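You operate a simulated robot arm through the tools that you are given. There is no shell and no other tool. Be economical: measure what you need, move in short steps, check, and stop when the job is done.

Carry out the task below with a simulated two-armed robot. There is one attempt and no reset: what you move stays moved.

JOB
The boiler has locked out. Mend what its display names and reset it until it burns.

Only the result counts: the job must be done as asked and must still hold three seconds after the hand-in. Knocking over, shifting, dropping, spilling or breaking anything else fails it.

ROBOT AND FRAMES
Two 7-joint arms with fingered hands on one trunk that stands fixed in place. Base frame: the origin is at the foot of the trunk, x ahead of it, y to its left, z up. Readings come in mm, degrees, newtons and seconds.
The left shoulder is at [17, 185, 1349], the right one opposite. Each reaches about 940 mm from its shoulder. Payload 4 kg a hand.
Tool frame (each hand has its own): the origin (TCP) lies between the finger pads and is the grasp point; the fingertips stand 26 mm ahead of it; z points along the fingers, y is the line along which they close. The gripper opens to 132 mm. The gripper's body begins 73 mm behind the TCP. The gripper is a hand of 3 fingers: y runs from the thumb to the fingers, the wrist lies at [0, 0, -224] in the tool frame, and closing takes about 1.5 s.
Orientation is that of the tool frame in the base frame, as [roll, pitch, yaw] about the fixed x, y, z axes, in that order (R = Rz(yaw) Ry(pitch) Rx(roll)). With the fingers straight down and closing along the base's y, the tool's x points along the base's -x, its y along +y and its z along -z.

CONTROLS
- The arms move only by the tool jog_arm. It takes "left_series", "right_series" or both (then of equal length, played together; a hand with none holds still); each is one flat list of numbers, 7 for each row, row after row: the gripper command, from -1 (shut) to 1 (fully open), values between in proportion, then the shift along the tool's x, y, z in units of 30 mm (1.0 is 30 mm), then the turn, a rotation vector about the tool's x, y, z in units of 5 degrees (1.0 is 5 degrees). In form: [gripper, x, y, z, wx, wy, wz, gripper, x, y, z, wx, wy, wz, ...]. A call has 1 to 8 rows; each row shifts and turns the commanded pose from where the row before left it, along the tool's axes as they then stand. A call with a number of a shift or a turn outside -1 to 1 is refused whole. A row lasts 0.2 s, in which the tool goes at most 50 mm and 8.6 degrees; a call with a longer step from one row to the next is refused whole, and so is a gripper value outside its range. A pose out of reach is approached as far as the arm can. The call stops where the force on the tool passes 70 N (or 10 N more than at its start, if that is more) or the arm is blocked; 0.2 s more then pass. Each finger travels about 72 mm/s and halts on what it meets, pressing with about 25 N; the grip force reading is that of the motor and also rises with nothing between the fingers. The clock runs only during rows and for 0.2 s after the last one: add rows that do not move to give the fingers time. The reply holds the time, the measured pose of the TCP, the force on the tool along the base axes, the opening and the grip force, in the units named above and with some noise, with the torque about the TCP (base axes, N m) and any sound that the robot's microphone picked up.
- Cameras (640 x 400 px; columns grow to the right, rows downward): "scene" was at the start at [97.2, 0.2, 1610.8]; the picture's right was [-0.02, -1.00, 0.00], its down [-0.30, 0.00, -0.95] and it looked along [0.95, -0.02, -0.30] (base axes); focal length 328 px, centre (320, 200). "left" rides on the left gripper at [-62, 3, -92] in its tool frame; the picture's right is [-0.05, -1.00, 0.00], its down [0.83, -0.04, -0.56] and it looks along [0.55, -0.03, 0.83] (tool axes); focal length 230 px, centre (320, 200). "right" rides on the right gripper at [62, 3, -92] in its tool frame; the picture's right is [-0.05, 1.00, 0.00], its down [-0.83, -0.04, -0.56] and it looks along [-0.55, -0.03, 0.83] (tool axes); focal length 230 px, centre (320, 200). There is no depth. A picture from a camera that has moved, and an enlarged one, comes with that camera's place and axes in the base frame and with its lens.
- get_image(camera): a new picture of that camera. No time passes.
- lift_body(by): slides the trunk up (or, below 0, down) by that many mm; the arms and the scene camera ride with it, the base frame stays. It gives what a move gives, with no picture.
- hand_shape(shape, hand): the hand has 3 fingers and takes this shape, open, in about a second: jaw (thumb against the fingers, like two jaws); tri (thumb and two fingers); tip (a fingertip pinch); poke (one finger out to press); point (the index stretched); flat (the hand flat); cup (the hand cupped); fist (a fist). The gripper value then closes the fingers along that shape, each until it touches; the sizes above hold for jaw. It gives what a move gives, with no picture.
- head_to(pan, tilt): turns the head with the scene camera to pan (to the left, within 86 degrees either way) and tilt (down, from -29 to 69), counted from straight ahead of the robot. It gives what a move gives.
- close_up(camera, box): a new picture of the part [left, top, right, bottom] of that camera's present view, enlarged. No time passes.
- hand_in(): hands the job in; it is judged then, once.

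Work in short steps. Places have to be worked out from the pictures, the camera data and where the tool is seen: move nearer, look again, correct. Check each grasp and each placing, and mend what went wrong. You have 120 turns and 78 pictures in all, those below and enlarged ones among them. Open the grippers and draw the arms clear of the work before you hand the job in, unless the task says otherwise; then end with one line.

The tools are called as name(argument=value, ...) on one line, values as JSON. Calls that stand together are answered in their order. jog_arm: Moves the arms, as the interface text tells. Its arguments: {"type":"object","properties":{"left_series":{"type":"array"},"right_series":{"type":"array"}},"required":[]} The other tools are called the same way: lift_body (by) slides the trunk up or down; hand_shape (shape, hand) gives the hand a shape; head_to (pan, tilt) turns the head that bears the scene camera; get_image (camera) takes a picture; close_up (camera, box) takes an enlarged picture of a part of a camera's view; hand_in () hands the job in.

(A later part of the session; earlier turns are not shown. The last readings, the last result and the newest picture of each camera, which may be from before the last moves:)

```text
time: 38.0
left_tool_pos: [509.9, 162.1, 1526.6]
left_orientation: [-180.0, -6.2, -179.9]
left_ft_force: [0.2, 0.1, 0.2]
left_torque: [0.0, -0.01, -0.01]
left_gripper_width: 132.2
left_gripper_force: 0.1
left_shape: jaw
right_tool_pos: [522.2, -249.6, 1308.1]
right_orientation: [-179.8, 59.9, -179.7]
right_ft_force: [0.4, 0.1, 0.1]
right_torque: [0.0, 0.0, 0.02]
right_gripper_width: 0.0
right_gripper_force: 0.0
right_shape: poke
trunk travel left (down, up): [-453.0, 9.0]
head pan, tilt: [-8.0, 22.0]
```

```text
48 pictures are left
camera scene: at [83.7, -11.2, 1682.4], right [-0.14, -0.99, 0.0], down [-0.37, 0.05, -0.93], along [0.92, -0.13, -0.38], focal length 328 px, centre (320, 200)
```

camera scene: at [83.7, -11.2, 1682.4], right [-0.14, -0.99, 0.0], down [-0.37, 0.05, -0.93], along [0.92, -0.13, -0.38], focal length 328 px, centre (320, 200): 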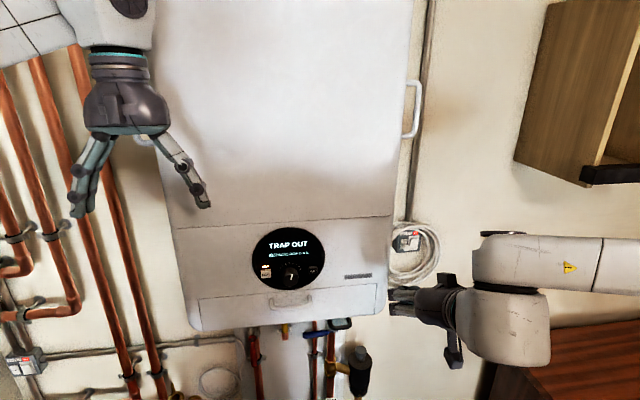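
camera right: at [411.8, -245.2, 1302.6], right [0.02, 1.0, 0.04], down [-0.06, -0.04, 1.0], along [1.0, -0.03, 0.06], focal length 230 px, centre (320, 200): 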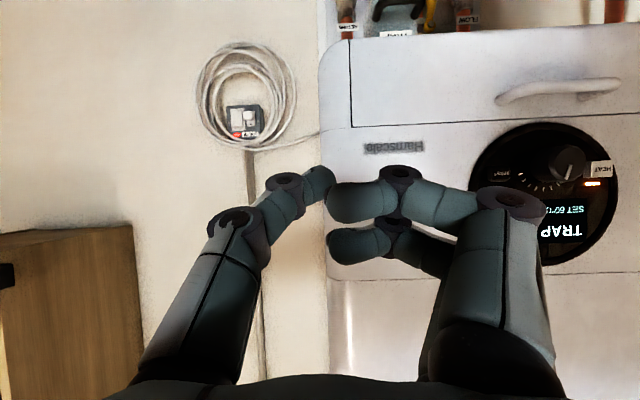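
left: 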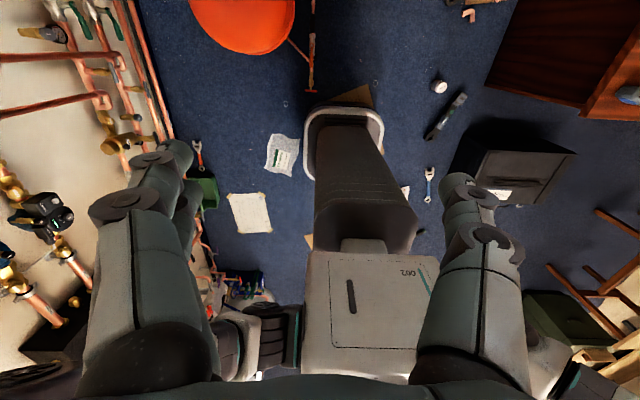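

The poke shape is unclear in the picture; I enlarge the hand from the scene camera.

close_up(camera="scene", box=[370, 260, 490, 340])

close_up(camera="right", box=[440, 100, 640, 260])

```text
5.00 times, centred on (430, 300) of scene
camera zoom: at [83.7, -11.2, 1682.4], right [-0.14, -0.99, 0.0], down [-0.37, 0.05, -0.93], along [0.92, -0.13, -0.38], focal length 1638 px, centre (-230, -300)
```

zoom: 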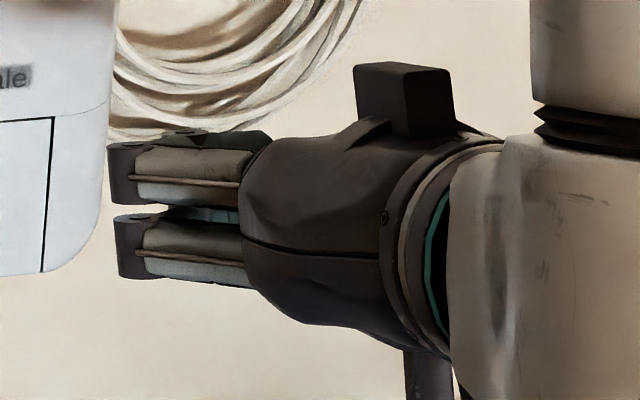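

```text
2.50 times, centred on (540, 180) of right
camera zoom: at [411.8, -245.2, 1302.6], right [0.02, 1.0, 0.04], down [-0.06, -0.04, 1.0], along [1.0, -0.03, 0.06], focal length 575 px, centre (-230, 250)
```

zoom: 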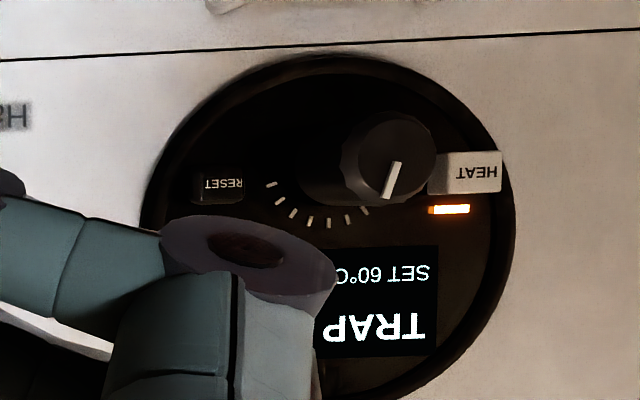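

The camera confirms RESET at about (640,-77,1299). In "poke" all the fingers look similar and curled, so I try "point", which stretches the index.

hand_shape(shape="point", hand="right")

get_image(camera="right")

close_up(camera="scene", box=[350, 260, 470, 340])

```text
time: 39.0
left_tool_pos: [510.8, 160.5, 1525.8]
left_orientation: [180.0, -6.1, -179.8]
left_ft_force: [-0.2, -0.4, 0.3]
left_torque: [-0.01, 0.01, 0.0]
left_gripper_width: 131.9
left_gripper_force: 0.2
left_shape: jaw
right_tool_pos: [522.4, -249.5, 1310.2]
right_orientation: [-179.7, 59.8, -179.7]
right_ft_force: [0.1, -0.5, 0.2]
right_torque: [0.0, 0.03, 0.0]
right_gripper_width: 0.0
right_gripper_force: 0.1
right_shape: point
trunk travel left (down, up): [-453.0, 9.0]
head pan, tilt: [-8.0, 22.0]
```

```text
45 pictures are left
camera right: at [411.7, -245.2, 1302.6], right [0.02, 1.0, 0.04], down [-0.06, -0.04, 1.0], along [1.0, -0.03, 0.06], focal length 230 px, centre (320, 200)
```

right: 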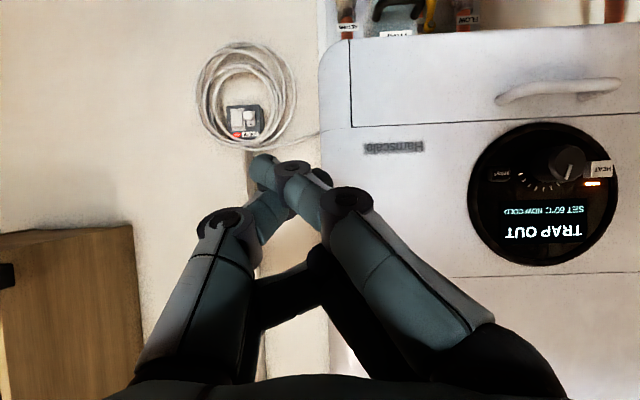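

```text
5.00 times, centred on (410, 300) of scene
camera zoom: at [83.6, -11.2, 1682.4], right [-0.14, -0.99, 0.0], down [-0.37, 0.05, -0.93], along [0.92, -0.13, -0.38], focal length 1638 px, centre (-130, -300)
```

zoom: 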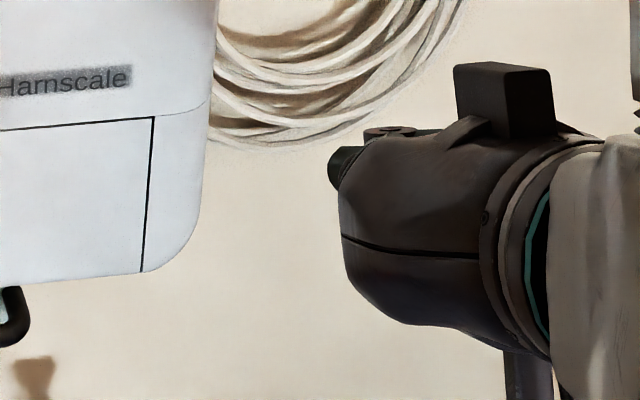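

Neither gives a clear straight finger. I try "tip", closed, for a narrow point at the tool's axis.

hand_shape(shape="tip", hand="right")

jog_arm(right_series=[-1, 0, 0, 0, 0, 0, 0, -1, 0, 0, 0, 0, 0, 0, -1, 0, 0, 0, 0, 0, 0, -1, 0, 0, 0, 0, 0, 0, -1, 0, 0, 0, 0, 0, 0, -1, 0, 0, 0, 0, 0, 0, -1, 0, 0, 0, 0, 0, 0])

get_image(camera="right")

```text
time: 39.9
left_tool_pos: [511.5, 161.0, 1526.3]
left_orientation: [-179.9, -6.1, 180.0]
left_ft_force: [-0.3, -0.2, -0.7]
left_torque: [0.02, 0.0, 0.0]
left_gripper_width: 131.7
left_gripper_force: 0.0
left_shape: jaw
right_tool_pos: [521.7, -249.0, 1309.5]
right_orientation: [-179.7, 59.9, -179.7]
right_ft_force: [0.1, -0.3, -0.2]
right_torque: [-0.02, 0.0, 0.01]
right_gripper_width: 95.1
right_gripper_force: 0.0
right_shape: tip
trunk travel left (down, up): [-453.0, 9.0]
head pan, tilt: [-8.0, 22.0]
```

```text
time: 41.5
left_tool_pos: [509.9, 161.5, 1526.3]
left_orientation: [-179.9, -6.1, 180.0]
left_ft_force: [0.1, 0.0, 0.4]
left_torque: [0.02, 0.01, -0.02]
left_gripper_width: 131.9
left_gripper_force: 0.0
left_shape: jaw
right_tool_pos: [522.5, -249.6, 1309.4]
right_orientation: [-179.7, 60.0, -179.7]
right_ft_force: [-0.7, 1.1, -0.1]
right_torque: [0.02, 0.02, 0.01]
right_gripper_width: 0.0
right_gripper_force: 25.0
right_shape: tip
trunk travel left (down, up): [-453.0, 9.0]
head pan, tilt: [-8.0, 22.0]
```

```text
43 pictures are left
camera right: at [411.8, -245.2, 1302.6], right [0.02, 1.0, 0.04], down [-0.06, -0.04, 1.0], along [1.0, -0.03, 0.06], focal length 230 px, centre (320, 200)
```

right: 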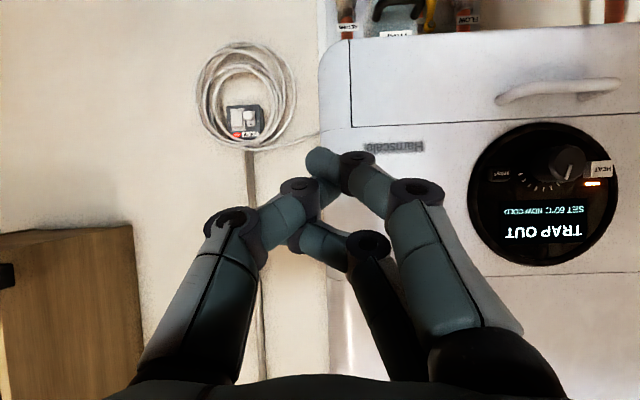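

Index and thumb pinch into a point about (+24,+2,-20) from the TCP. I move left 170 mm in front of RESET, then forward to about 30 mm short.

jog_arm(right_series=[-1, -0.05, 0.94, -0.03, 0, 0, 0, -1, -0.05, 0.94, -0.03, 0, 0, 0, -1, -0.05, 0.94, -0.03, 0, 0, 0, -1, -0.05, 0.94, -0.03, 0, 0, 0, -1, -0.05, 0.94, -0.03, 0, 0, 0, -1, -0.05, 0.94, -0.03, 0, 0, 0, -1, -0.33, 0, 0.58, 0, 0, 0, -1, -0.33, 0, 0.58, 0, 0, 0])

get_image(camera="right")

close_up(camera="scene", box=[230, 210, 390, 310])

```text
time: 43.2
left_tool_pos: [511.9, 162.4, 1525.7]
left_orientation: [-179.9, -6.2, -179.9]
left_ft_force: [0.2, 0.2, -0.5]
left_torque: [-0.01, -0.03, 0.0]
left_gripper_width: 132.1
left_gripper_force: 0.1
left_shape: jaw
right_tool_pos: [581.4, -116.7, 1362.9]
right_orientation: [-179.8, 59.8, -179.8]
right_ft_force: [0.4, -0.2, -0.4]
right_torque: [0.02, 0.0, -0.03]
right_gripper_width: 0.1
right_gripper_force: 24.8
right_shape: tip
right hand out of reach, approached as far as the arm can: row 3, 4, 5, 6
trunk travel left (down, up): [-453.0, 9.0]
head pan, tilt: [-8.0, 22.0]
```

```text
42 pictures are left
camera right: at [470.7, -112.6, 1357.4], right [0.02, 1.0, 0.04], down [-0.06, -0.04, 1.0], along [1.0, -0.03, 0.06], focal length 230 px, centre (320, 200)
```

right: 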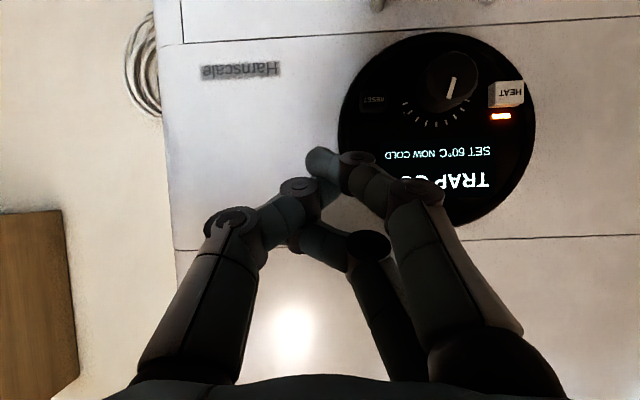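

```text
4.00 times, centred on (310, 260) of scene
camera zoom: at [84.5, -11.0, 1682.3], right [-0.14, -0.99, 0.0], down [-0.37, 0.05, -0.93], along [0.92, -0.13, -0.38], focal length 1310 px, centre (360, -40)
```

zoom: 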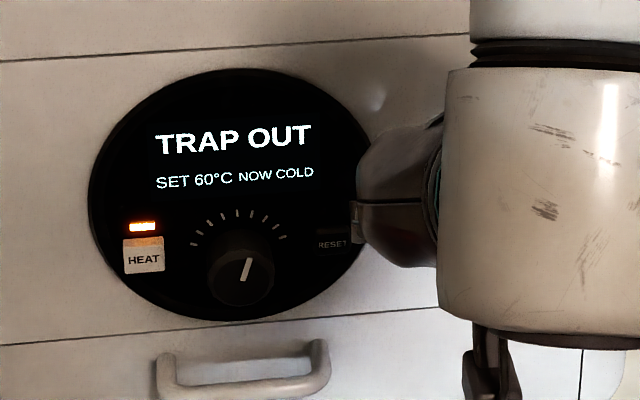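

RESET confirmed at (640,-79,1298). I lower the trunk 45 mm and shift left 38 mm to line up.

lift_body(by=-45)

jog_arm(right_series=[-1, 0, 0.63, 0, 0, 0, 0, -1, 0, 0.63, 0, 0, 0, 0])

get_image(camera="right")

```text
time: 44.1
left_tool_pos: [510.7, 161.8, 1480.9]
left_orientation: [-179.9, -5.9, -179.9]
left_ft_force: [-0.6, -0.4, -0.5]
left_torque: [-0.02, 0.0, 0.01]
left_gripper_width: 131.9
left_gripper_force: 0.1
left_shape: jaw
right_tool_pos: [580.6, -117.0, 1318.0]
right_orientation: [-179.7, 60.0, -179.7]
right_ft_force: [-0.8, 0.2, -0.7]
right_torque: [0.0, 0.0, 0.01]
right_gripper_width: 0.2
right_gripper_force: 25.0
right_shape: tip
trunk travel left (down, up): [-408.0, 54.0]
head pan, tilt: [-8.0, 22.0]
```

```text
time: 44.7
left_tool_pos: [511.5, 163.6, 1480.4]
left_orientation: [-179.9, -6.1, -180.0]
left_ft_force: [-0.7, 0.0, 0.3]
left_torque: [0.0, -0.02, 0.02]
left_gripper_width: 131.9
left_gripper_force: 0.1
left_shape: jaw
right_tool_pos: [582.9, -78.8, 1320.8]
right_orientation: [-179.3, 59.7, -179.0]
right_ft_force: [0.0, -0.1, 0.4]
right_torque: [0.0, -0.04, -0.02]
right_gripper_width: 0.0
right_gripper_force: 25.4
right_shape: tip
right hand out of reach, approached as far as the arm can: row 2
trunk travel left (down, up): [-408.0, 54.0]
head pan, tilt: [-8.0, 22.0]
```

```text
40 pictures are left
camera right: at [471.9, -75.2, 1315.2], right [0.02, 1.0, 0.04], down [-0.06, -0.04, 1.0], along [1.0, -0.02, 0.06], focal length 230 px, centre (320, 200)
```

right: 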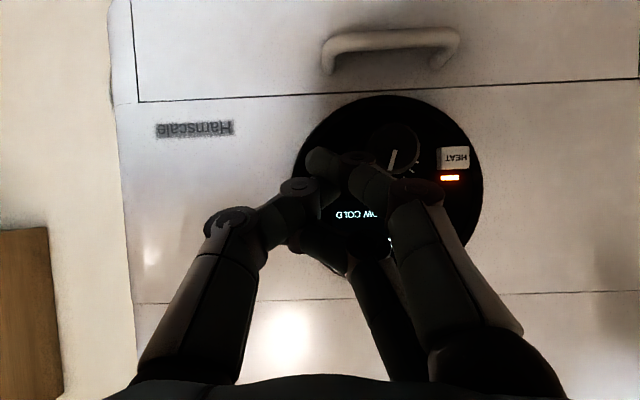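

The fingertip is right in front of RESET. I press forward in small steps.

jog_arm(right_series=[-1, -0.25, 0, 0.43, 0, 0, 0, -1, -0.17, 0, 0.29, 0, 0, 0, -1, -0.08, 0, 0.145, 0, 0, 0])

close_up(camera="scene", box=[220, 170, 380, 270])

```text
time: 45.5
left_tool_pos: [509.5, 162.2, 1481.1]
left_orientation: [-179.9, -6.0, -179.9]
left_ft_force: [-0.7, -0.1, 0.8]
left_torque: [0.02, 0.03, -0.04]
left_gripper_width: 131.9
left_gripper_force: 0.0
left_shape: jaw
right_tool_pos: [611.3, -79.8, 1321.7]
right_orientation: [-179.8, 59.9, -179.6]
right_ft_force: [-0.2, -0.2, 0.2]
right_torque: [0.05, 0.0, 0.02]
right_gripper_width: 0.0
right_gripper_force: 24.7
right_shape: tip
trunk travel left (down, up): [-408.0, 54.0]
head pan, tilt: [-8.0, 22.0]
```

```text
4.00 times, centred on (300, 220) of scene
camera zoom: at [87.8, -11.4, 1636.9], right [-0.14, -0.99, 0.0], down [-0.38, 0.05, -0.92], along [0.92, -0.13, -0.38], focal length 1310 px, centre (400, 120)
```

zoom: 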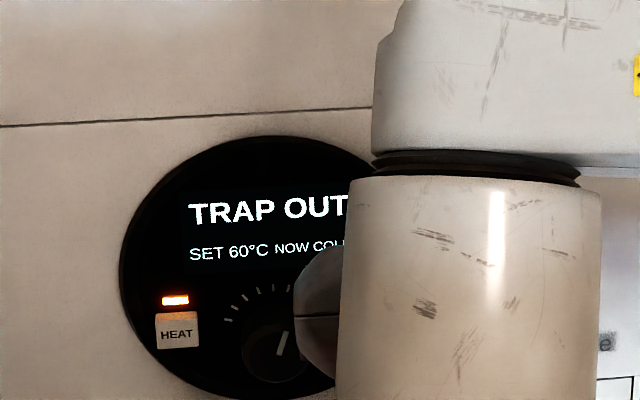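

No contact yet (tip ≈ 635). I continue in 5 mm steps.

jog_arm(right_series=[-1, -0.08, 0, 0.145, 0, 0, 0, -1, -0.08, 0, 0.145, 0, 0, 0, -1, 0, 0, 0, 0, 0, 0])

close_up(camera="right", box=[240, 60, 500, 240])

```text
time: 46.3
left_tool_pos: [510.0, 162.0, 1481.7]
left_orientation: [-180.0, -6.0, -179.9]
left_ft_force: [0.7, 0.0, 0.8]
left_torque: [-0.04, 0.0, 0.0]
left_gripper_width: 131.8
left_gripper_force: 0.0
left_shape: jaw
right_tool_pos: [621.4, -79.8, 1321.4]
right_orientation: [-179.8, 59.9, -179.8]
right_ft_force: [-5.1, -1.3, 3.0]
right_torque: [-0.01, 0.02, 0.0]
right_gripper_width: 0.0
right_gripper_force: 24.8
right_shape: tip
trunk travel left (down, up): [-408.0, 54.0]
head pan, tilt: [-8.0, 22.0]
heard: click
```

```text
2.22 times, centred on (370, 150) of right
camera zoom: at [510.5, -76.2, 1314.7], right [0.02, 1.0, 0.04], down [-0.06, -0.04, 1.0], along [1.0, -0.03, 0.06], focal length 511 px, centre (209, 311)
```

zoom: 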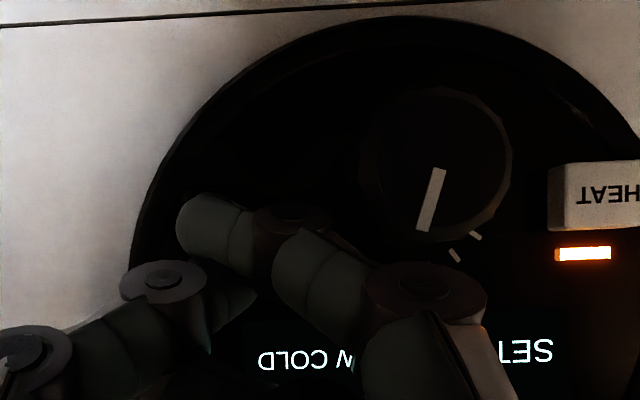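

A click was heard: RESET pressed. I withdraw and wait a moment, then read the display.

jog_arm(right_series=[-1, 0.25, 0, -0.43, 0, 0, 0, -1, 0.5, 0, -0.87, 0, 0, 0, -1, 0, 0, 0, 0, 0, 0, -1, 0, 0, 0, 0, 0, 0, -1, 0, 0, 0, 0, 0, 0, -1, 0, 0, 0, 0, 0, 0])

close_up(camera="scene", box=[220, 170, 380, 270])

```text
time: 47.7
left_tool_pos: [511.1, 160.9, 1481.6]
left_orientation: [-179.9, -6.1, -179.9]
left_ft_force: [0.5, 0.5, -0.1]
left_torque: [-0.04, 0.01, 0.0]
left_gripper_width: 132.1
left_gripper_force: 0.1
left_shape: jaw
right_tool_pos: [575.7, -81.3, 1322.4]
right_orientation: [-179.4, 59.6, -179.1]
right_ft_force: [-0.2, -0.1, 0.8]
right_torque: [0.01, -0.02, -0.02]
right_gripper_width: 0.2
right_gripper_force: 25.0
right_shape: tip
trunk travel left (down, up): [-408.0, 54.0]
head pan, tilt: [-8.0, 22.0]
```

```text
4.00 times, centred on (300, 220) of scene
camera zoom: at [88.3, -11.0, 1636.9], right [-0.14, -0.99, 0.0], down [-0.38, 0.05, -0.92], along [0.91, -0.13, -0.38], focal length 1310 px, centre (400, 120)
```

zoom: 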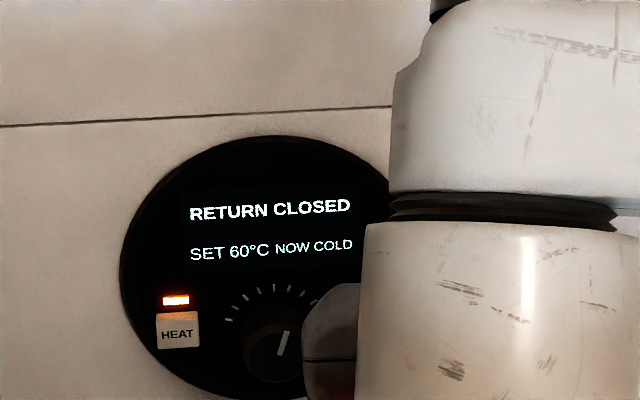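

TRAP is cleared; the display now says "RETURN CLOSED". The blue RETURN lever is at right angles to its pipe, with its pivot near (890,-175,880) and its end near (890,-78,877), and must swing down. I back off, lower the trunk and shut the hand in jaw shape.

jog_arm(right_series=[-1, 0.4, 0, -0.7, 0, 0, 0, -1, 0.4, -0.5, -0.7, 0, 0, 0])

lift_body(by=-240)

hand_shape(shape="jaw", hand="right")

get_image(camera="right")

get_image(camera="scene")

```text
time: 48.3
left_tool_pos: [509.3, 160.3, 1482.1]
left_orientation: [-179.9, -5.9, -179.9]
left_ft_force: [0.1, -0.4, 0.5]
left_torque: [-0.01, -0.01, 0.0]
left_gripper_width: 132.2
left_gripper_force: 0.0
left_shape: jaw
right_tool_pos: [533.3, -103.4, 1333.6]
right_orientation: [-179.6, 59.7, -179.4]
right_ft_force: [-0.3, 0.0, -0.2]
right_torque: [0.0, 0.01, 0.01]
right_gripper_width: 0.0
right_gripper_force: 24.7
right_shape: tip
right hand out of reach, approached as far as the arm can: row 1
trunk travel left (down, up): [-408.0, 54.0]
head pan, tilt: [-8.0, 22.0]
```

```text
time: 50.8
left_tool_pos: [509.0, 162.4, 1242.2]
left_orientation: [-179.9, -6.0, -179.9]
left_ft_force: [-0.6, -0.9, 0.5]
left_torque: [-0.01, -0.01, 0.0]
left_gripper_width: 132.0
left_gripper_force: 0.0
left_shape: jaw
right_tool_pos: [532.5, -100.8, 1092.4]
right_orientation: [-179.8, 60.0, -179.7]
right_ft_force: [-0.4, 0.2, 0.7]
right_torque: [0.0, 0.0, -0.01]
right_gripper_width: 0.1
right_gripper_force: 25.1
right_shape: tip
trunk travel left (down, up): [-168.0, 294.0]
head pan, tilt: [-8.0, 22.0]
```

```text
time: 51.7
left_tool_pos: [509.9, 162.4, 1240.1]
left_orientation: [180.0, -6.2, -179.9]
left_ft_force: [0.2, -0.4, 0.2]
left_torque: [0.01, -0.03, -0.01]
left_gripper_width: 131.9
left_gripper_force: 0.0
left_shape: jaw
right_tool_pos: [533.8, -100.6, 1090.2]
right_orientation: [-179.8, 59.8, -179.7]
right_ft_force: [-1.1, -0.8, -0.3]
right_torque: [-0.01, 0.01, -0.02]
right_gripper_width: 131.5
right_gripper_force: 0.1
right_shape: jaw
trunk travel left (down, up): [-168.0, 294.0]
head pan, tilt: [-8.0, 22.0]
```

```text
36 pictures are left
camera right: at [423.2, -97.1, 1084.4], right [0.02, 1.0, 0.04], down [-0.06, -0.04, 1.0], along [1.0, -0.03, 0.06], focal length 230 px, centre (320, 200)
```

right: 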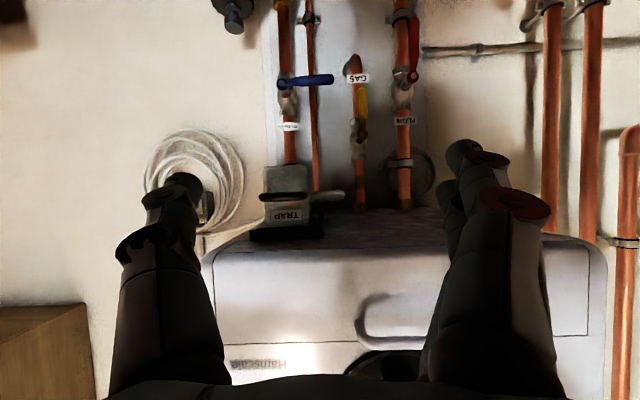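

```text
35 pictures are left
camera scene: at [209.2, -11.1, 1359.3], right [-0.14, -0.99, 0.03], down [-0.57, 0.05, -0.82], along [0.81, -0.13, -0.57], focal length 328 px, centre (320, 200)
```

scene: 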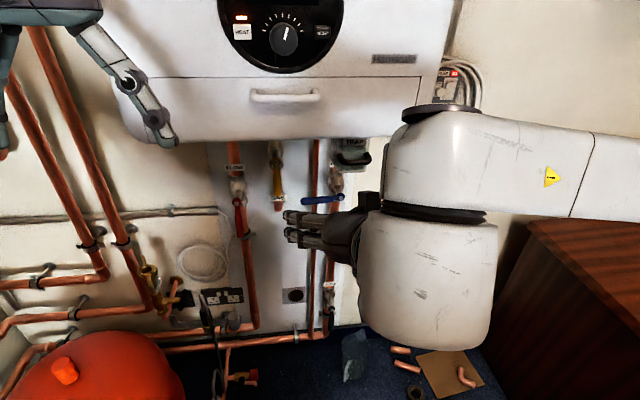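

The lever end is confirmed near (895,-75,873) and the pivot near (895,-174,878). To stay clear beneath the trap (its bottom is near z=1062), I shut the fingers, lower another 120 mm and then go forward.

lift_body(by=-120)

jog_arm(right_series=[-1, -0.5, 0, 0.87, 0, 0, 0, -1, -0.5, 0, 0.87, 0, 0, 0, -1, -0.5, 0, 0.87, 0, 0, 0, -1, -0.5, 0, 0.87, 0, 0, 0, -1, 0, 0, 0, 0, 0, 0, -1, 0, 0, 0, 0, 0, 0, -1, 0, 0, 0, 0, 0, 0])

get_image(camera="right")

```text
time: 53.2
left_tool_pos: [508.3, 162.8, 1123.6]
left_orientation: [-179.9, -5.9, -180.0]
left_ft_force: [0.8, -0.9, -0.5]
left_torque: [0.03, 0.01, 0.0]
left_gripper_width: 132.1
left_gripper_force: 0.0
left_shape: jaw
right_tool_pos: [532.7, -101.9, 972.2]
right_orientation: [-179.9, 60.1, -179.7]
right_ft_force: [0.0, -0.6, 1.1]
right_torque: [-0.03, -0.03, -0.02]
right_gripper_width: 131.8
right_gripper_force: 0.2
right_shape: jaw
trunk travel left (down, up): [-48.0, 414.0]
head pan, tilt: [-8.0, 22.0]
```

```text
time: 54.8
left_tool_pos: [510.9, 161.7, 1120.8]
left_orientation: [180.0, -6.1, -179.9]
left_ft_force: [0.5, 0.4, 0.5]
left_torque: [0.02, -0.01, -0.02]
left_gripper_width: 131.8
left_gripper_force: 0.0
left_shape: jaw
right_tool_pos: [653.6, -100.5, 970.7]
right_orientation: [-179.8, 59.9, -179.7]
right_ft_force: [-0.1, -0.3, 0.4]
right_torque: [0.02, 0.01, 0.02]
right_gripper_width: 0.3
right_gripper_force: 24.9
right_shape: jaw
trunk travel left (down, up): [-48.0, 414.0]
head pan, tilt: [-8.0, 22.0]
```

```text
34 pictures are left
camera right: at [543.8, -96.5, 963.9], right [0.02, 1.0, 0.04], down [-0.06, -0.04, 1.0], along [1.0, -0.03, 0.06], focal length 230 px, centre (320, 200)
```

right: 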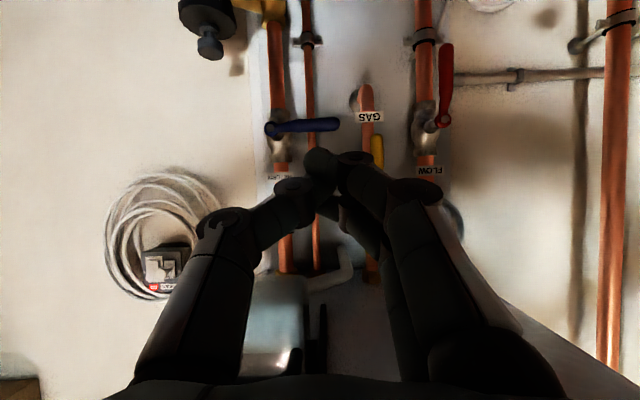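

The lever is clearly in view, and my estimates hold. I level the hand to about 80° pitch while advancing, staying above lever height.

jog_arm(right_series=[-1, -0.4, 0, 0.87, 0, -1, 0, -1, -0.4, 0, 0.87, 0, -1, 0, -1, -0.3, 0, 0.87, 0, -1, 0, -1, -0.2, 0, 0.87, 0, -1, 0, -1, 0, 0, 0, 0, 0, 0])

get_image(camera="right")

```text
time: 56.0
left_tool_pos: [509.4, 161.2, 1121.3]
left_orientation: [-180.0, -5.9, -179.9]
left_ft_force: [0.3, -0.3, -0.1]
left_torque: [-0.01, 0.02, -0.03]
left_gripper_width: 131.8
left_gripper_force: 0.1
left_shape: jaw
right_tool_pos: [765.7, -100.0, 965.3]
right_orientation: [-179.5, 80.1, -179.5]
right_ft_force: [0.5, 0.1, -0.5]
right_torque: [-0.02, -0.02, 0.02]
right_gripper_width: 0.1
right_gripper_force: 24.9
right_shape: jaw
trunk travel left (down, up): [-48.0, 414.0]
head pan, tilt: [-8.0, 22.0]
```

```text
33 pictures are left
camera right: at [663.8, -95.9, 922.3], right [0.01, 1.0, 0.05], down [-0.4, -0.04, 0.91], along [0.92, -0.03, 0.4], focal length 230 px, centre (320, 200)
```

right: 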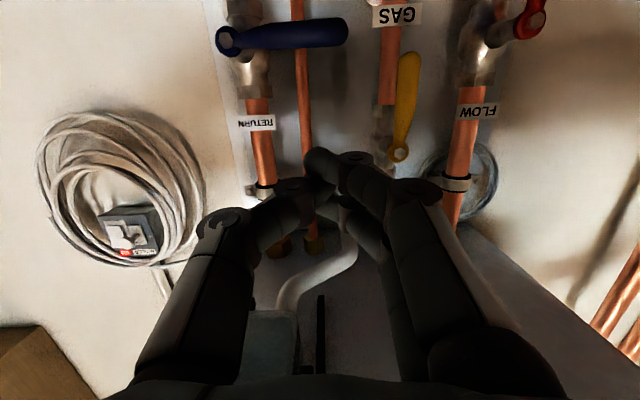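

Lever end at about (895,-74,875). I advance 110 mm at this height so the fingertips stand above the lever.

jog_arm(right_series=[-1, -0.16, 0, 0.9, 0, 0, 0, -1, -0.16, 0, 0.9, 0, 0, 0, -1, -0.16, 0, 0.9, 0, 0, 0, -1, -0.16, 0, 0.9, 0, 0, 0, -1, 0, 0, 0, 0, 0, 0])

get_image(camera="right")

get_image(camera="scene")

```text
time: 57.2
left_tool_pos: [511.0, 162.3, 1120.8]
left_orientation: [-180.0, -6.0, -180.0]
left_ft_force: [0.1, -0.4, 0.6]
left_torque: [0.01, -0.02, 0.0]
left_gripper_width: 131.8
left_gripper_force: 0.1
left_shape: jaw
right_tool_pos: [873.3, -103.0, 964.4]
right_orientation: [-179.2, 79.8, -179.1]
right_ft_force: [-0.5, 0.7, 0.8]
right_torque: [0.01, 0.07, 0.01]
right_gripper_width: 0.0
right_gripper_force: 24.9
right_shape: jaw
trunk travel left (down, up): [-48.0, 414.0]
head pan, tilt: [-8.0, 22.0]
```

```text
32 pictures are left
camera right: at [772.3, -98.7, 920.0], right [0.01, 1.0, 0.05], down [-0.4, -0.04, 0.92], along [0.92, -0.03, 0.4], focal length 230 px, centre (320, 200)
```

right: 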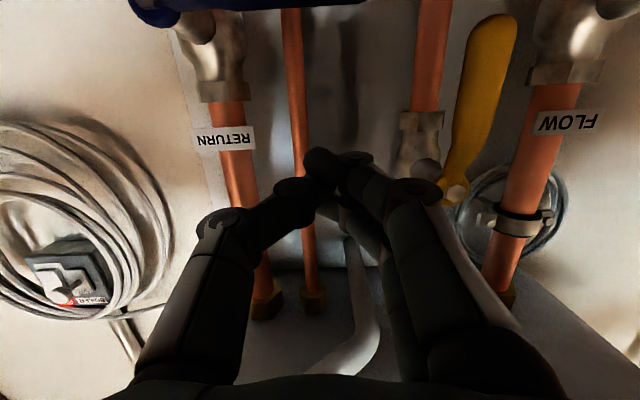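

```text
31 pictures are left
camera scene: at [319.4, -11.1, 1175.3], right [-0.13, -0.99, 0.06], down [-0.73, 0.05, -0.69], along [0.68, -0.13, -0.73], focal length 328 px, centre (320, 200)
```

scene: 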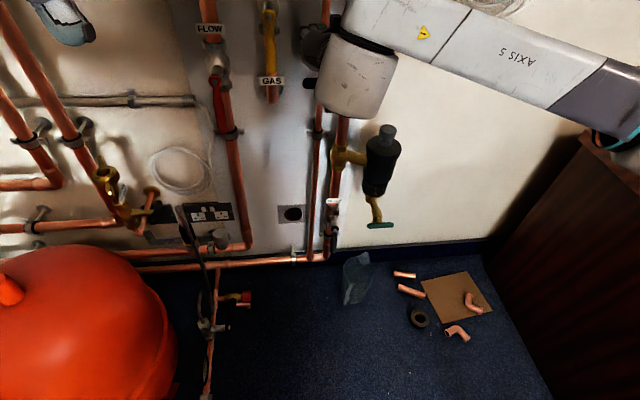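

The tips are above the lever but perhaps just short in depth. I advance 10 mm more, then descend toward the lever.

jog_arm(right_series=[-1, -0.06, 0.1, 0.35, 0, 0, 0, -1, 0.5, 0, 0.09, 0, 0, 0, -1, 0.5, 0, 0.09, 0, 0, 0, -1, 0.33, 0, 0.06, 0, 0, 0, -1, 0, 0, 0, 0, 0, 0])

get_image(camera="right")

```text
time: 58.4
left_tool_pos: [510.7, 161.7, 1121.4]
left_orientation: [180.0, -6.1, -179.9]
left_ft_force: [-0.1, 0.8, -0.5]
left_torque: [0.0, 0.03, -0.04]
left_gripper_width: 131.9
left_gripper_force: 0.0
left_shape: jaw
right_tool_pos: [873.5, -102.4, 923.8]
right_orientation: [-179.5, 79.9, -179.4]
right_ft_force: [0.9, 0.1, -1.4]
right_torque: [0.01, -0.01, -0.01]
right_gripper_width: 0.1
right_gripper_force: 25.0
right_shape: jaw
right hand out of reach, approached as far as the arm can: row 1
trunk travel left (down, up): [-48.0, 414.0]
head pan, tilt: [-8.0, 22.0]
```

```text
30 pictures are left
camera right: at [772.5, -98.9, 880.3], right [0.01, 1.0, 0.05], down [-0.4, -0.04, 0.92], along [0.92, -0.03, 0.4], focal length 230 px, centre (320, 200)
```

right: 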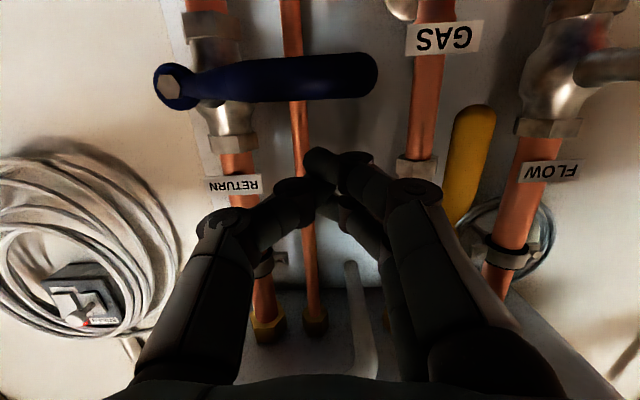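

The arm ran short by 10 mm at that height. I retry forward here, where the hand is lower.

jog_arm(right_series=[-1, -0.12, 0, 0.6, 0, 0, 0, -1, 0, 0, 0, 0, 0, 0])

```text
time: 59.0
left_tool_pos: [510.6, 161.7, 1121.0]
left_orientation: [-179.8, -6.1, -179.8]
left_ft_force: [0.4, -0.5, 0.3]
left_torque: [0.0, -0.01, 0.01]
left_gripper_width: 131.8
left_gripper_force: 0.0
left_shape: jaw
right_tool_pos: [881.0, -105.5, 925.4]
right_orientation: [-179.6, 79.7, -179.3]
right_ft_force: [0.6, -0.4, 0.5]
right_torque: [0.01, 0.01, 0.02]
right_gripper_width: 0.4
right_gripper_force: 24.7
right_shape: jaw
right hand out of reach, approached as far as the arm can: row 1
trunk travel left (down, up): [-48.0, 414.0]
head pan, tilt: [-8.0, 22.0]
```

I raise the hand 30 mm, drop the trunk the last 45 mm (which also leans it forward) and try forward again.

jog_arm(right_series=[-1, -0.98, 0, -0.17, 0, 0, 0])

lift_body(by=-45)

jog_arm(right_series=[-1, -0.1, 0.1, 0.5, 0, 0, 0, -1, 0, 0, 0, 0, 0, 0])

```text
time: 59.4
left_tool_pos: [510.3, 161.5, 1122.9]
left_orientation: [-179.9, -6.0, -179.9]
left_ft_force: [0.1, -0.8, -0.8]
left_torque: [-0.02, -0.01, 0.02]
left_gripper_width: 131.8
left_gripper_force: 0.1
left_shape: jaw
right_tool_pos: [881.8, -107.2, 956.9]
right_orientation: [-179.5, 79.8, -179.5]
right_ft_force: [-0.2, -0.1, -0.3]
right_torque: [0.02, 0.0, 0.02]
right_gripper_width: 0.2
right_gripper_force: 24.7
right_shape: jaw
trunk travel left (down, up): [-48.0, 414.0]
head pan, tilt: [-8.0, 22.0]
```

```text
time: 60.3
left_tool_pos: [526.8, 162.0, 1055.3]
left_orientation: [-179.8, -8.3, 180.0]
left_ft_force: [0.0, -0.4, -0.5]
left_torque: [-0.02, -0.02, -0.01]
left_gripper_width: 131.9
left_gripper_force: 0.0
left_shape: jaw
right_tool_pos: [879.9, -106.6, 913.0]
right_orientation: [-179.5, 80.0, -179.4]
right_ft_force: [0.2, -1.5, 0.9]
right_torque: [0.0, 0.07, 0.01]
right_gripper_width: 0.0
right_gripper_force: 25.2
right_shape: jaw
trunk travel left (down, up): [-3.0, 459.0]
head pan, tilt: [-8.0, 22.0]
```

```text
time: 60.9
left_tool_pos: [527.3, 161.6, 1054.4]
left_orientation: [-179.8, -8.4, -179.9]
left_ft_force: [-0.4, -0.2, 0.2]
left_torque: [0.02, 0.0, 0.07]
left_gripper_width: 131.6
left_gripper_force: 0.0
left_shape: jaw
right_tool_pos: [896.8, -103.9, 911.5]
right_orientation: [-179.6, 79.9, -179.5]
right_ft_force: [0.4, 1.0, 0.1]
right_torque: [-0.01, 0.03, -0.02]
right_gripper_width: 0.0
right_gripper_force: 25.3
right_shape: jaw
trunk travel left (down, up): [-3.0, 459.0]
head pan, tilt: [-8.0, 22.0]
```

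The tips are now past the lever's plane. I begin the arc by pushing the lever down about 45 mm.

jog_arm(right_series=[-1, 0.41, 0.09, 0.07, 0, 0, 0, -1, 0.41, 0.09, 0.07, 0, 0, 0, -1, 0.66, 0, 0.11, 0, 0, 0, -1, 0, 0, 0, 0, 0, 0])

get_image(camera="right")

```text
time: 61.9
left_tool_pos: [528.7, 161.7, 1054.2]
left_orientation: [-180.0, -8.5, -180.0]
left_ft_force: [-0.3, -0.8, -0.2]
left_torque: [-0.01, 0.01, -0.02]
left_gripper_width: 131.8
left_gripper_force: 0.2
left_shape: jaw
right_tool_pos: [895.4, -97.0, 865.0]
right_orientation: [-179.6, 79.8, -179.5]
right_ft_force: [-0.1, 0.4, -0.1]
right_torque: [0.01, -0.01, -0.03]
right_gripper_width: 0.2
right_gripper_force: 25.2
right_shape: jaw
trunk travel left (down, up): [-3.0, 459.0]
head pan, tilt: [-8.0, 22.0]
```

```text
29 pictures are left
camera right: at [794.4, -93.6, 821.3], right [0.01, 1.0, 0.05], down [-0.4, -0.04, 0.92], along [0.92, -0.03, 0.4], focal length 230 px, centre (320, 200)
```

right: 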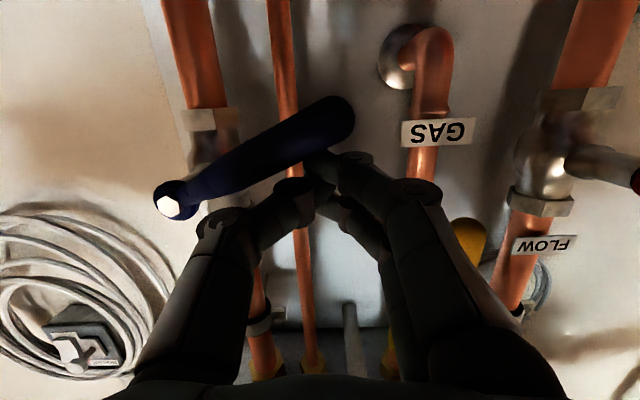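

The lever is swinging down freely (about 28°). I continue along the arc.

jog_arm(right_series=[-1, 0.6, -0.2, 0.1, 0, 0, 0, -1, 0.57, -0.33, 0.1, 0, 0, 0, -1, 0.47, -0.45, 0.08, 0, 0, 0, -1, 0, 0, 0, 0, 0, 0])

get_image(camera="right")

```text
time: 62.9
left_tool_pos: [528.3, 162.2, 1054.0]
left_orientation: [-179.9, -8.5, -179.9]
left_ft_force: [-0.1, -0.5, 0.1]
left_torque: [-0.01, 0.02, -0.01]
left_gripper_width: 131.8
left_gripper_force: 0.0
left_shape: jaw
right_tool_pos: [899.3, -128.5, 829.1]
right_orientation: [-178.8, 79.1, -178.6]
right_ft_force: [-1.0, 2.0, -0.9]
right_torque: [0.0, -0.02, -0.07]
right_gripper_width: 0.0
right_gripper_force: 24.9
right_shape: jaw
right hand out of reach, approached as far as the arm can: row 2, 3
trunk travel left (down, up): [-3.0, 459.0]
head pan, tilt: [-8.0, 22.0]
```

```text
28 pictures are left
camera right: at [796.9, -125.3, 786.2], right [0.01, 1.0, 0.05], down [-0.39, -0.04, 0.92], along [0.92, -0.02, 0.39], focal length 230 px, centre (320, 200)
```

right: 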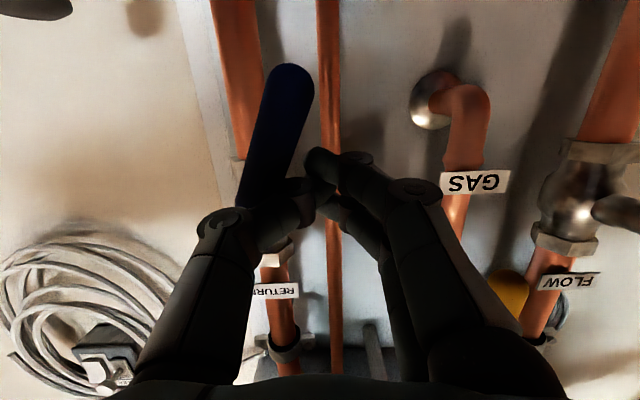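

The lever is at about 70–75°. I push it right (−y) until it meets its stop.

jog_arm(right_series=[-1, 0, -0.35, 0, 0, 0, 0, -1, 0, -0.35, 0, 0, 0, 0, -1, 0, 0, 0, 0, 0, 0])

get_image(camera="right")

```text
time: 63.7
left_tool_pos: [529.0, 163.7, 1053.7]
left_orientation: [-179.9, -8.5, 180.0]
left_ft_force: [0.5, 0.5, -0.1]
left_torque: [0.02, 0.01, 0.0]
left_gripper_width: 131.7
left_gripper_force: 0.0
left_shape: jaw
right_tool_pos: [899.1, -148.8, 829.8]
right_orientation: [-179.1, 79.3, -178.8]
right_ft_force: [-5.5, 3.6, -3.3]
right_torque: [0.08, 0.03, -0.12]
right_gripper_width: 0.0
right_gripper_force: 24.9
right_shape: jaw
trunk travel left (down, up): [-3.0, 459.0]
head pan, tilt: [-8.0, 22.0]
```

```text
27 pictures are left
camera right: at [797.5, -145.5, 786.3], right [0.01, 1.0, 0.05], down [-0.39, -0.04, 0.92], along [0.92, -0.02, 0.39], focal length 230 px, centre (320, 200)
```

right: 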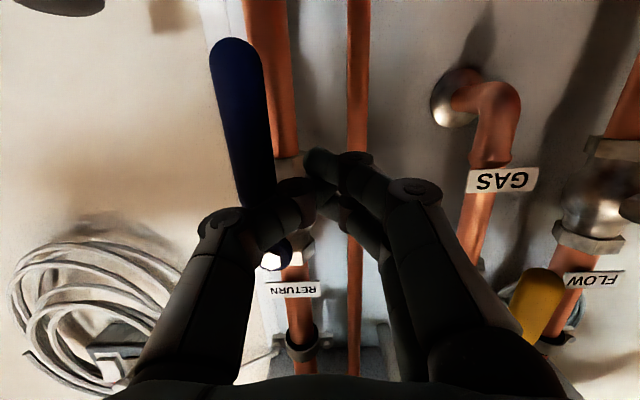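

The lever now runs parallel to its pipe. One more small nudge confirms whether it's at the stop.

jog_arm(right_series=[-1, 0, -0.2, 0, 0, 0, 0, -1, 0, 0, 0, 0, 0, 0])

```text
time: 64.3
left_tool_pos: [527.6, 163.0, 1053.5]
left_orientation: [-179.9, -8.6, -179.9]
left_ft_force: [-0.1, 0.3, 0.2]
left_torque: [-0.01, 0.03, 0.0]
left_gripper_width: 131.8
left_gripper_force: 0.0
left_shape: jaw
right_tool_pos: [899.8, -153.1, 829.6]
right_orientation: [-178.9, 79.4, -178.5]
right_ft_force: [-4.7, 12.7, -3.9]
right_torque: [0.04, 0.02, -0.12]
right_gripper_width: 0.0
right_gripper_force: 25.1
right_shape: jaw
trunk travel left (down, up): [-3.0, 459.0]
head pan, tilt: [-8.0, 22.0]
```

Force rose to 13 N, so the lever is at its stop. I release sideways, then draw straight back out below the boiler.

jog_arm(right_series=[-1, 0, 0.9, 0, 0, 0, 0, -1, 0.17, 0.5, -0.98, 0, 0, 0, -1, 0.17, 0, -0.98, 0, 0, 0, -1, 0.17, 0, -0.98, 0, 0, 0, -1, 0.17, 0, -0.98, 0, 0, 0, -1, 0.17, 0, -0.98, 0, 0, 0, -1, 0.17, 0, -0.98, 0, 0, 0, -1, 0.17, 0, -0.98, 0, 0, 0])

get_image(camera="right")

```text
time: 66.1
left_tool_pos: [529.0, 161.2, 1054.0]
left_orientation: [-179.9, -8.4, -180.0]
left_ft_force: [0.1, 0.5, 0.1]
left_torque: [0.01, 0.02, 0.0]
left_gripper_width: 131.9
left_gripper_force: 0.0
left_shape: jaw
right_tool_pos: [691.0, -117.0, 853.0]
right_orientation: [-178.9, 79.3, -178.8]
right_ft_force: [-0.4, -0.2, -0.1]
right_torque: [0.03, 0.03, 0.02]
right_gripper_width: 0.1
right_gripper_force: 25.3
right_shape: jaw
right hand out of reach, approached as far as the arm can: row 2, 3, 4, 6, 8
trunk travel left (down, up): [-3.0, 459.0]
head pan, tilt: [-8.0, 22.0]
```

```text
26 pictures are left
camera right: at [589.7, -113.5, 809.2], right [0.01, 1.0, 0.05], down [-0.39, -0.04, 0.92], along [0.92, -0.02, 0.39], focal length 230 px, centre (320, 200)
```

right: 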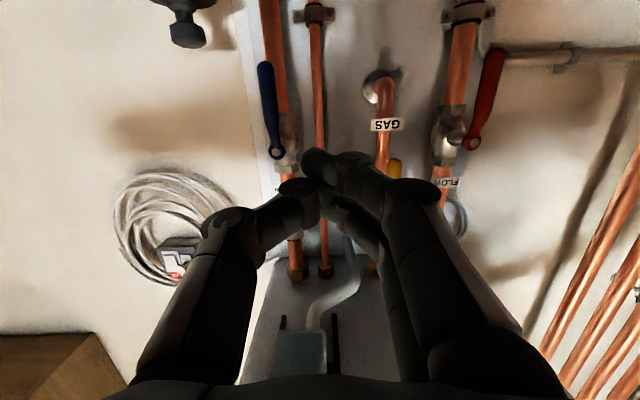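

The blue lever now hangs along its pipe like the red one. I draw back in front of the boiler, restoring 60° pitch, then raise the trunk for the reset.

jog_arm(right_series=[-1, 0.17, 0, -0.95, 0, 1, 0, -1, 0.25, 0, -0.93, 0, 1, 0, -1, 0.34, 0, -0.9, 0, 1, 0, -1, 0.4, 0, -0.88, 0, 1, 0, -1, 0.5, 0, -0.85, 0, 0, 0, -1, 0, 0, 0, 0, 0, 0])

```text
time: 67.5
left_tool_pos: [529.1, 160.7, 1053.0]
left_orientation: [-179.9, -8.5, -179.9]
left_ft_force: [-0.3, -1.1, -1.0]
left_torque: [0.01, -0.01, 0.0]
left_gripper_width: 131.6
left_gripper_force: 0.0
left_shape: jaw
right_tool_pos: [555.0, -113.7, 855.7]
right_orientation: [-179.7, 59.7, -179.7]
right_ft_force: [0.3, 0.4, -0.1]
right_torque: [0.03, 0.02, 0.0]
right_gripper_width: 0.1
right_gripper_force: 25.1
right_shape: jaw
right hand out of reach, approached as far as the arm can: row 5
trunk travel left (down, up): [-3.0, 459.0]
head pan, tilt: [-8.0, 22.0]
```

Raising the trunk 405 mm, then back to the tip pinch.

lift_body(by=405)

hand_shape(shape="tip", hand="right")

jog_arm(right_series=[-1, -0.87, 0.5, -0.5, 0, 0, 0, -1, -0.87, 0.5, -0.5, 0, 0, 0, -1, 0, 0, 0, 0, 0, 0, -1, 0, 0, 0, 0, 0, 0, -1, 0, 0, 0, 0, 0, 0, -1, 0, 0, 0, 0, 0, 0])

close_up(camera="scene", box=[200, 150, 400, 275])

get_image(camera="right")

```text
refused: 405 is not a number from -400 to 400
```

```text
time: 68.4
left_tool_pos: [529.3, 161.4, 1054.7]
left_orientation: [-179.9, -8.5, -179.9]
left_ft_force: [-0.1, 0.0, 0.0]
left_torque: [0.01, -0.01, 0.04]
left_gripper_width: 131.7
left_gripper_force: 0.1
left_shape: jaw
right_tool_pos: [555.6, -111.9, 856.4]
right_orientation: [-179.6, 59.7, -179.6]
right_ft_force: [0.4, 0.1, 0.8]
right_torque: [0.0, 0.0, 0.0]
right_gripper_width: 132.2
right_gripper_force: 0.0
right_shape: tip
trunk travel left (down, up): [-3.0, 459.0]
head pan, tilt: [-8.0, 22.0]
```

```text
time: 69.8
left_tool_pos: [528.3, 161.3, 1054.1]
left_orientation: [-179.9, -8.5, -180.0]
left_ft_force: [-0.1, -0.4, 0.4]
left_torque: [-0.01, 0.0, -0.01]
left_gripper_width: 131.7
left_gripper_force: 0.0
left_shape: jaw
right_tool_pos: [556.4, -82.1, 917.1]
right_orientation: [-179.8, 59.9, -179.7]
right_ft_force: [-0.3, 0.2, 0.8]
right_torque: [-0.01, 0.03, -0.02]
right_gripper_width: 0.2
right_gripper_force: 25.5
right_shape: tip
trunk travel left (down, up): [-3.0, 459.0]
head pan, tilt: [-8.0, 22.0]
```

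```text
3.20 times, centred on (300, 212) of scene
camera zoom: at [365.3, -11.0, 1095.4], right [-0.12, -0.99, 0.07], down [-0.79, 0.05, -0.61], along [0.6, -0.13, -0.79], focal length 1048 px, centre (384, 160)
```

zoom: 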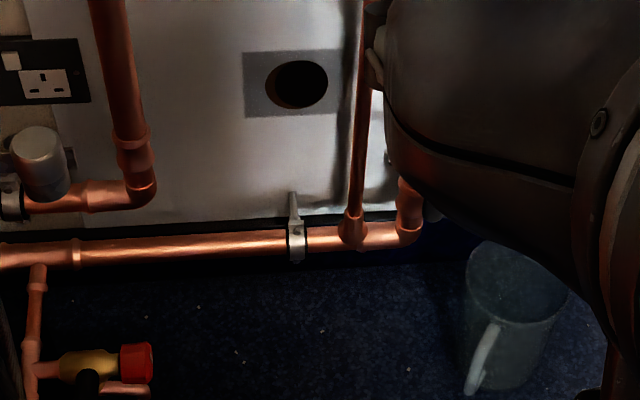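

```text
24 pictures are left
camera right: at [445.9, -77.9, 910.4], right [0.02, 1.0, 0.04], down [-0.06, -0.04, 1.0], along [1.0, -0.03, 0.06], focal length 230 px, centre (320, 200)
```

right: 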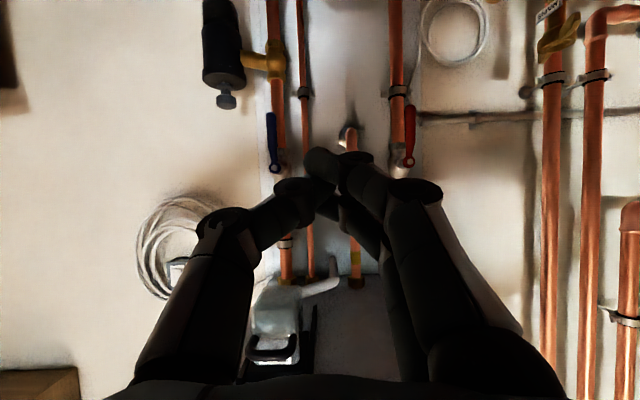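

The lift is capped at 400; the hand is at (556,-82,917), so +400 brings it to RESET height.

lift_body(by=400)

get_image(camera="right")

close_up(camera="scene", box=[200, 150, 400, 275])

```text
time: 73.6
left_tool_pos: [528.9, 162.0, 1453.1]
left_orientation: [-179.8, -8.5, -179.9]
left_ft_force: [-0.4, -0.2, 0.4]
left_torque: [0.02, -0.02, -0.02]
left_gripper_width: 131.9
left_gripper_force: 0.0
left_shape: jaw
right_tool_pos: [529.5, -82.9, 1370.3]
right_orientation: [-179.2, 64.8, -178.9]
right_ft_force: [0.1, 0.9, 0.8]
right_torque: [-0.01, 0.01, 0.01]
right_gripper_width: 0.0
right_gripper_force: 25.4
right_shape: tip
trunk travel left (down, up): [-403.0, 59.0]
head pan, tilt: [-8.0, 22.0]
```

```text
23 pictures are left
camera right: at [419.9, -79.5, 1354.5], right [0.02, 1.0, 0.04], down [-0.15, -0.04, 0.99], along [0.99, -0.02, 0.15], focal length 230 px, centre (320, 200)
```

right: 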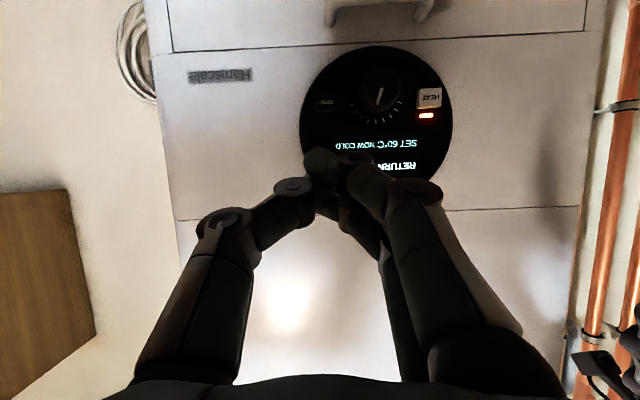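

```text
3.20 times, centred on (300, 212) of scene
camera zoom: at [89.3, -11.1, 1631.7], right [-0.14, -0.99, 0.0], down [-0.38, 0.05, -0.92], along [0.91, -0.13, -0.38], focal length 1048 px, centre (384, 160)
```

zoom: 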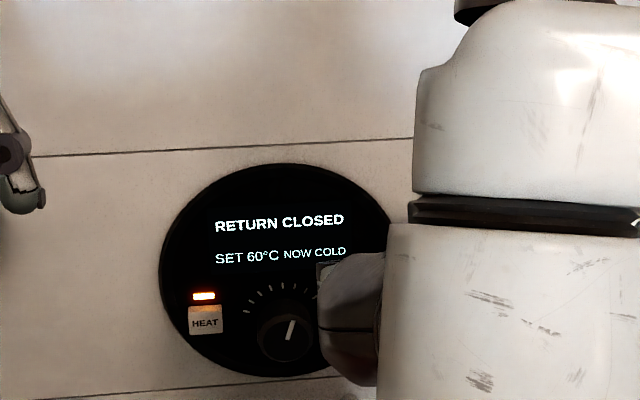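

I move to the pre-press pose used before, about (583,-79,1321).

jog_arm(right_series=[-1, 0.25, 0.05, 0.76, 0, 0.33, 0, -1, 0.25, 0.05, 0.76, 0, 0.33, 0, -1, 0.25, 0.03, 0.76, 0, 0.33, 0, -1, 0, 0, 0, 0, 0, 0])

```text
time: 74.6
left_tool_pos: [528.0, 161.0, 1453.4]
left_orientation: [-179.9, -8.6, -179.9]
left_ft_force: [0.1, 0.4, -0.3]
left_torque: [-0.02, 0.01, -0.03]
left_gripper_width: 131.7
left_gripper_force: 0.0
left_shape: jaw
right_tool_pos: [581.2, -79.6, 1320.3]
right_orientation: [-179.2, 60.0, -179.2]
right_ft_force: [0.2, -0.1, 0.2]
right_torque: [-0.01, -0.01, 0.01]
right_gripper_width: 0.0
right_gripper_force: 25.1
right_shape: tip
trunk travel left (down, up): [-403.0, 59.0]
head pan, tilt: [-8.0, 22.0]
```

Exactly the same pose; I press RESET with the same forward travel (~40 mm).

jog_arm(right_series=[-1, -0.25, 0, 0.43, 0, 0, 0, -1, -0.17, 0, 0.29, 0, 0, 0, -1, -0.08, 0, 0.145, 0, 0, 0, -1, -0.08, 0, 0.145, 0, 0, 0, -1, -0.08, 0, 0.145, 0, 0, 0, -1, 0, 0, 0, 0, 0, 0])

```text
time: 76.0
left_tool_pos: [528.1, 161.4, 1454.5]
left_orientation: [-179.8, -8.4, -179.9]
left_ft_force: [0.3, 0.3, -0.5]
left_torque: [-0.03, 0.01, 0.0]
left_gripper_width: 131.8
left_gripper_force: 0.0
left_shape: jaw
right_tool_pos: [619.3, -78.1, 1319.8]
right_orientation: [-179.3, 59.9, -179.0]
right_ft_force: [-5.1, -1.0, 2.6]
right_torque: [-0.01, 0.03, -0.03]
right_gripper_width: 0.1
right_gripper_force: 25.2
right_shape: tip
trunk travel left (down, up): [-403.0, 59.0]
head pan, tilt: [-8.0, 22.0]
heard: click
```

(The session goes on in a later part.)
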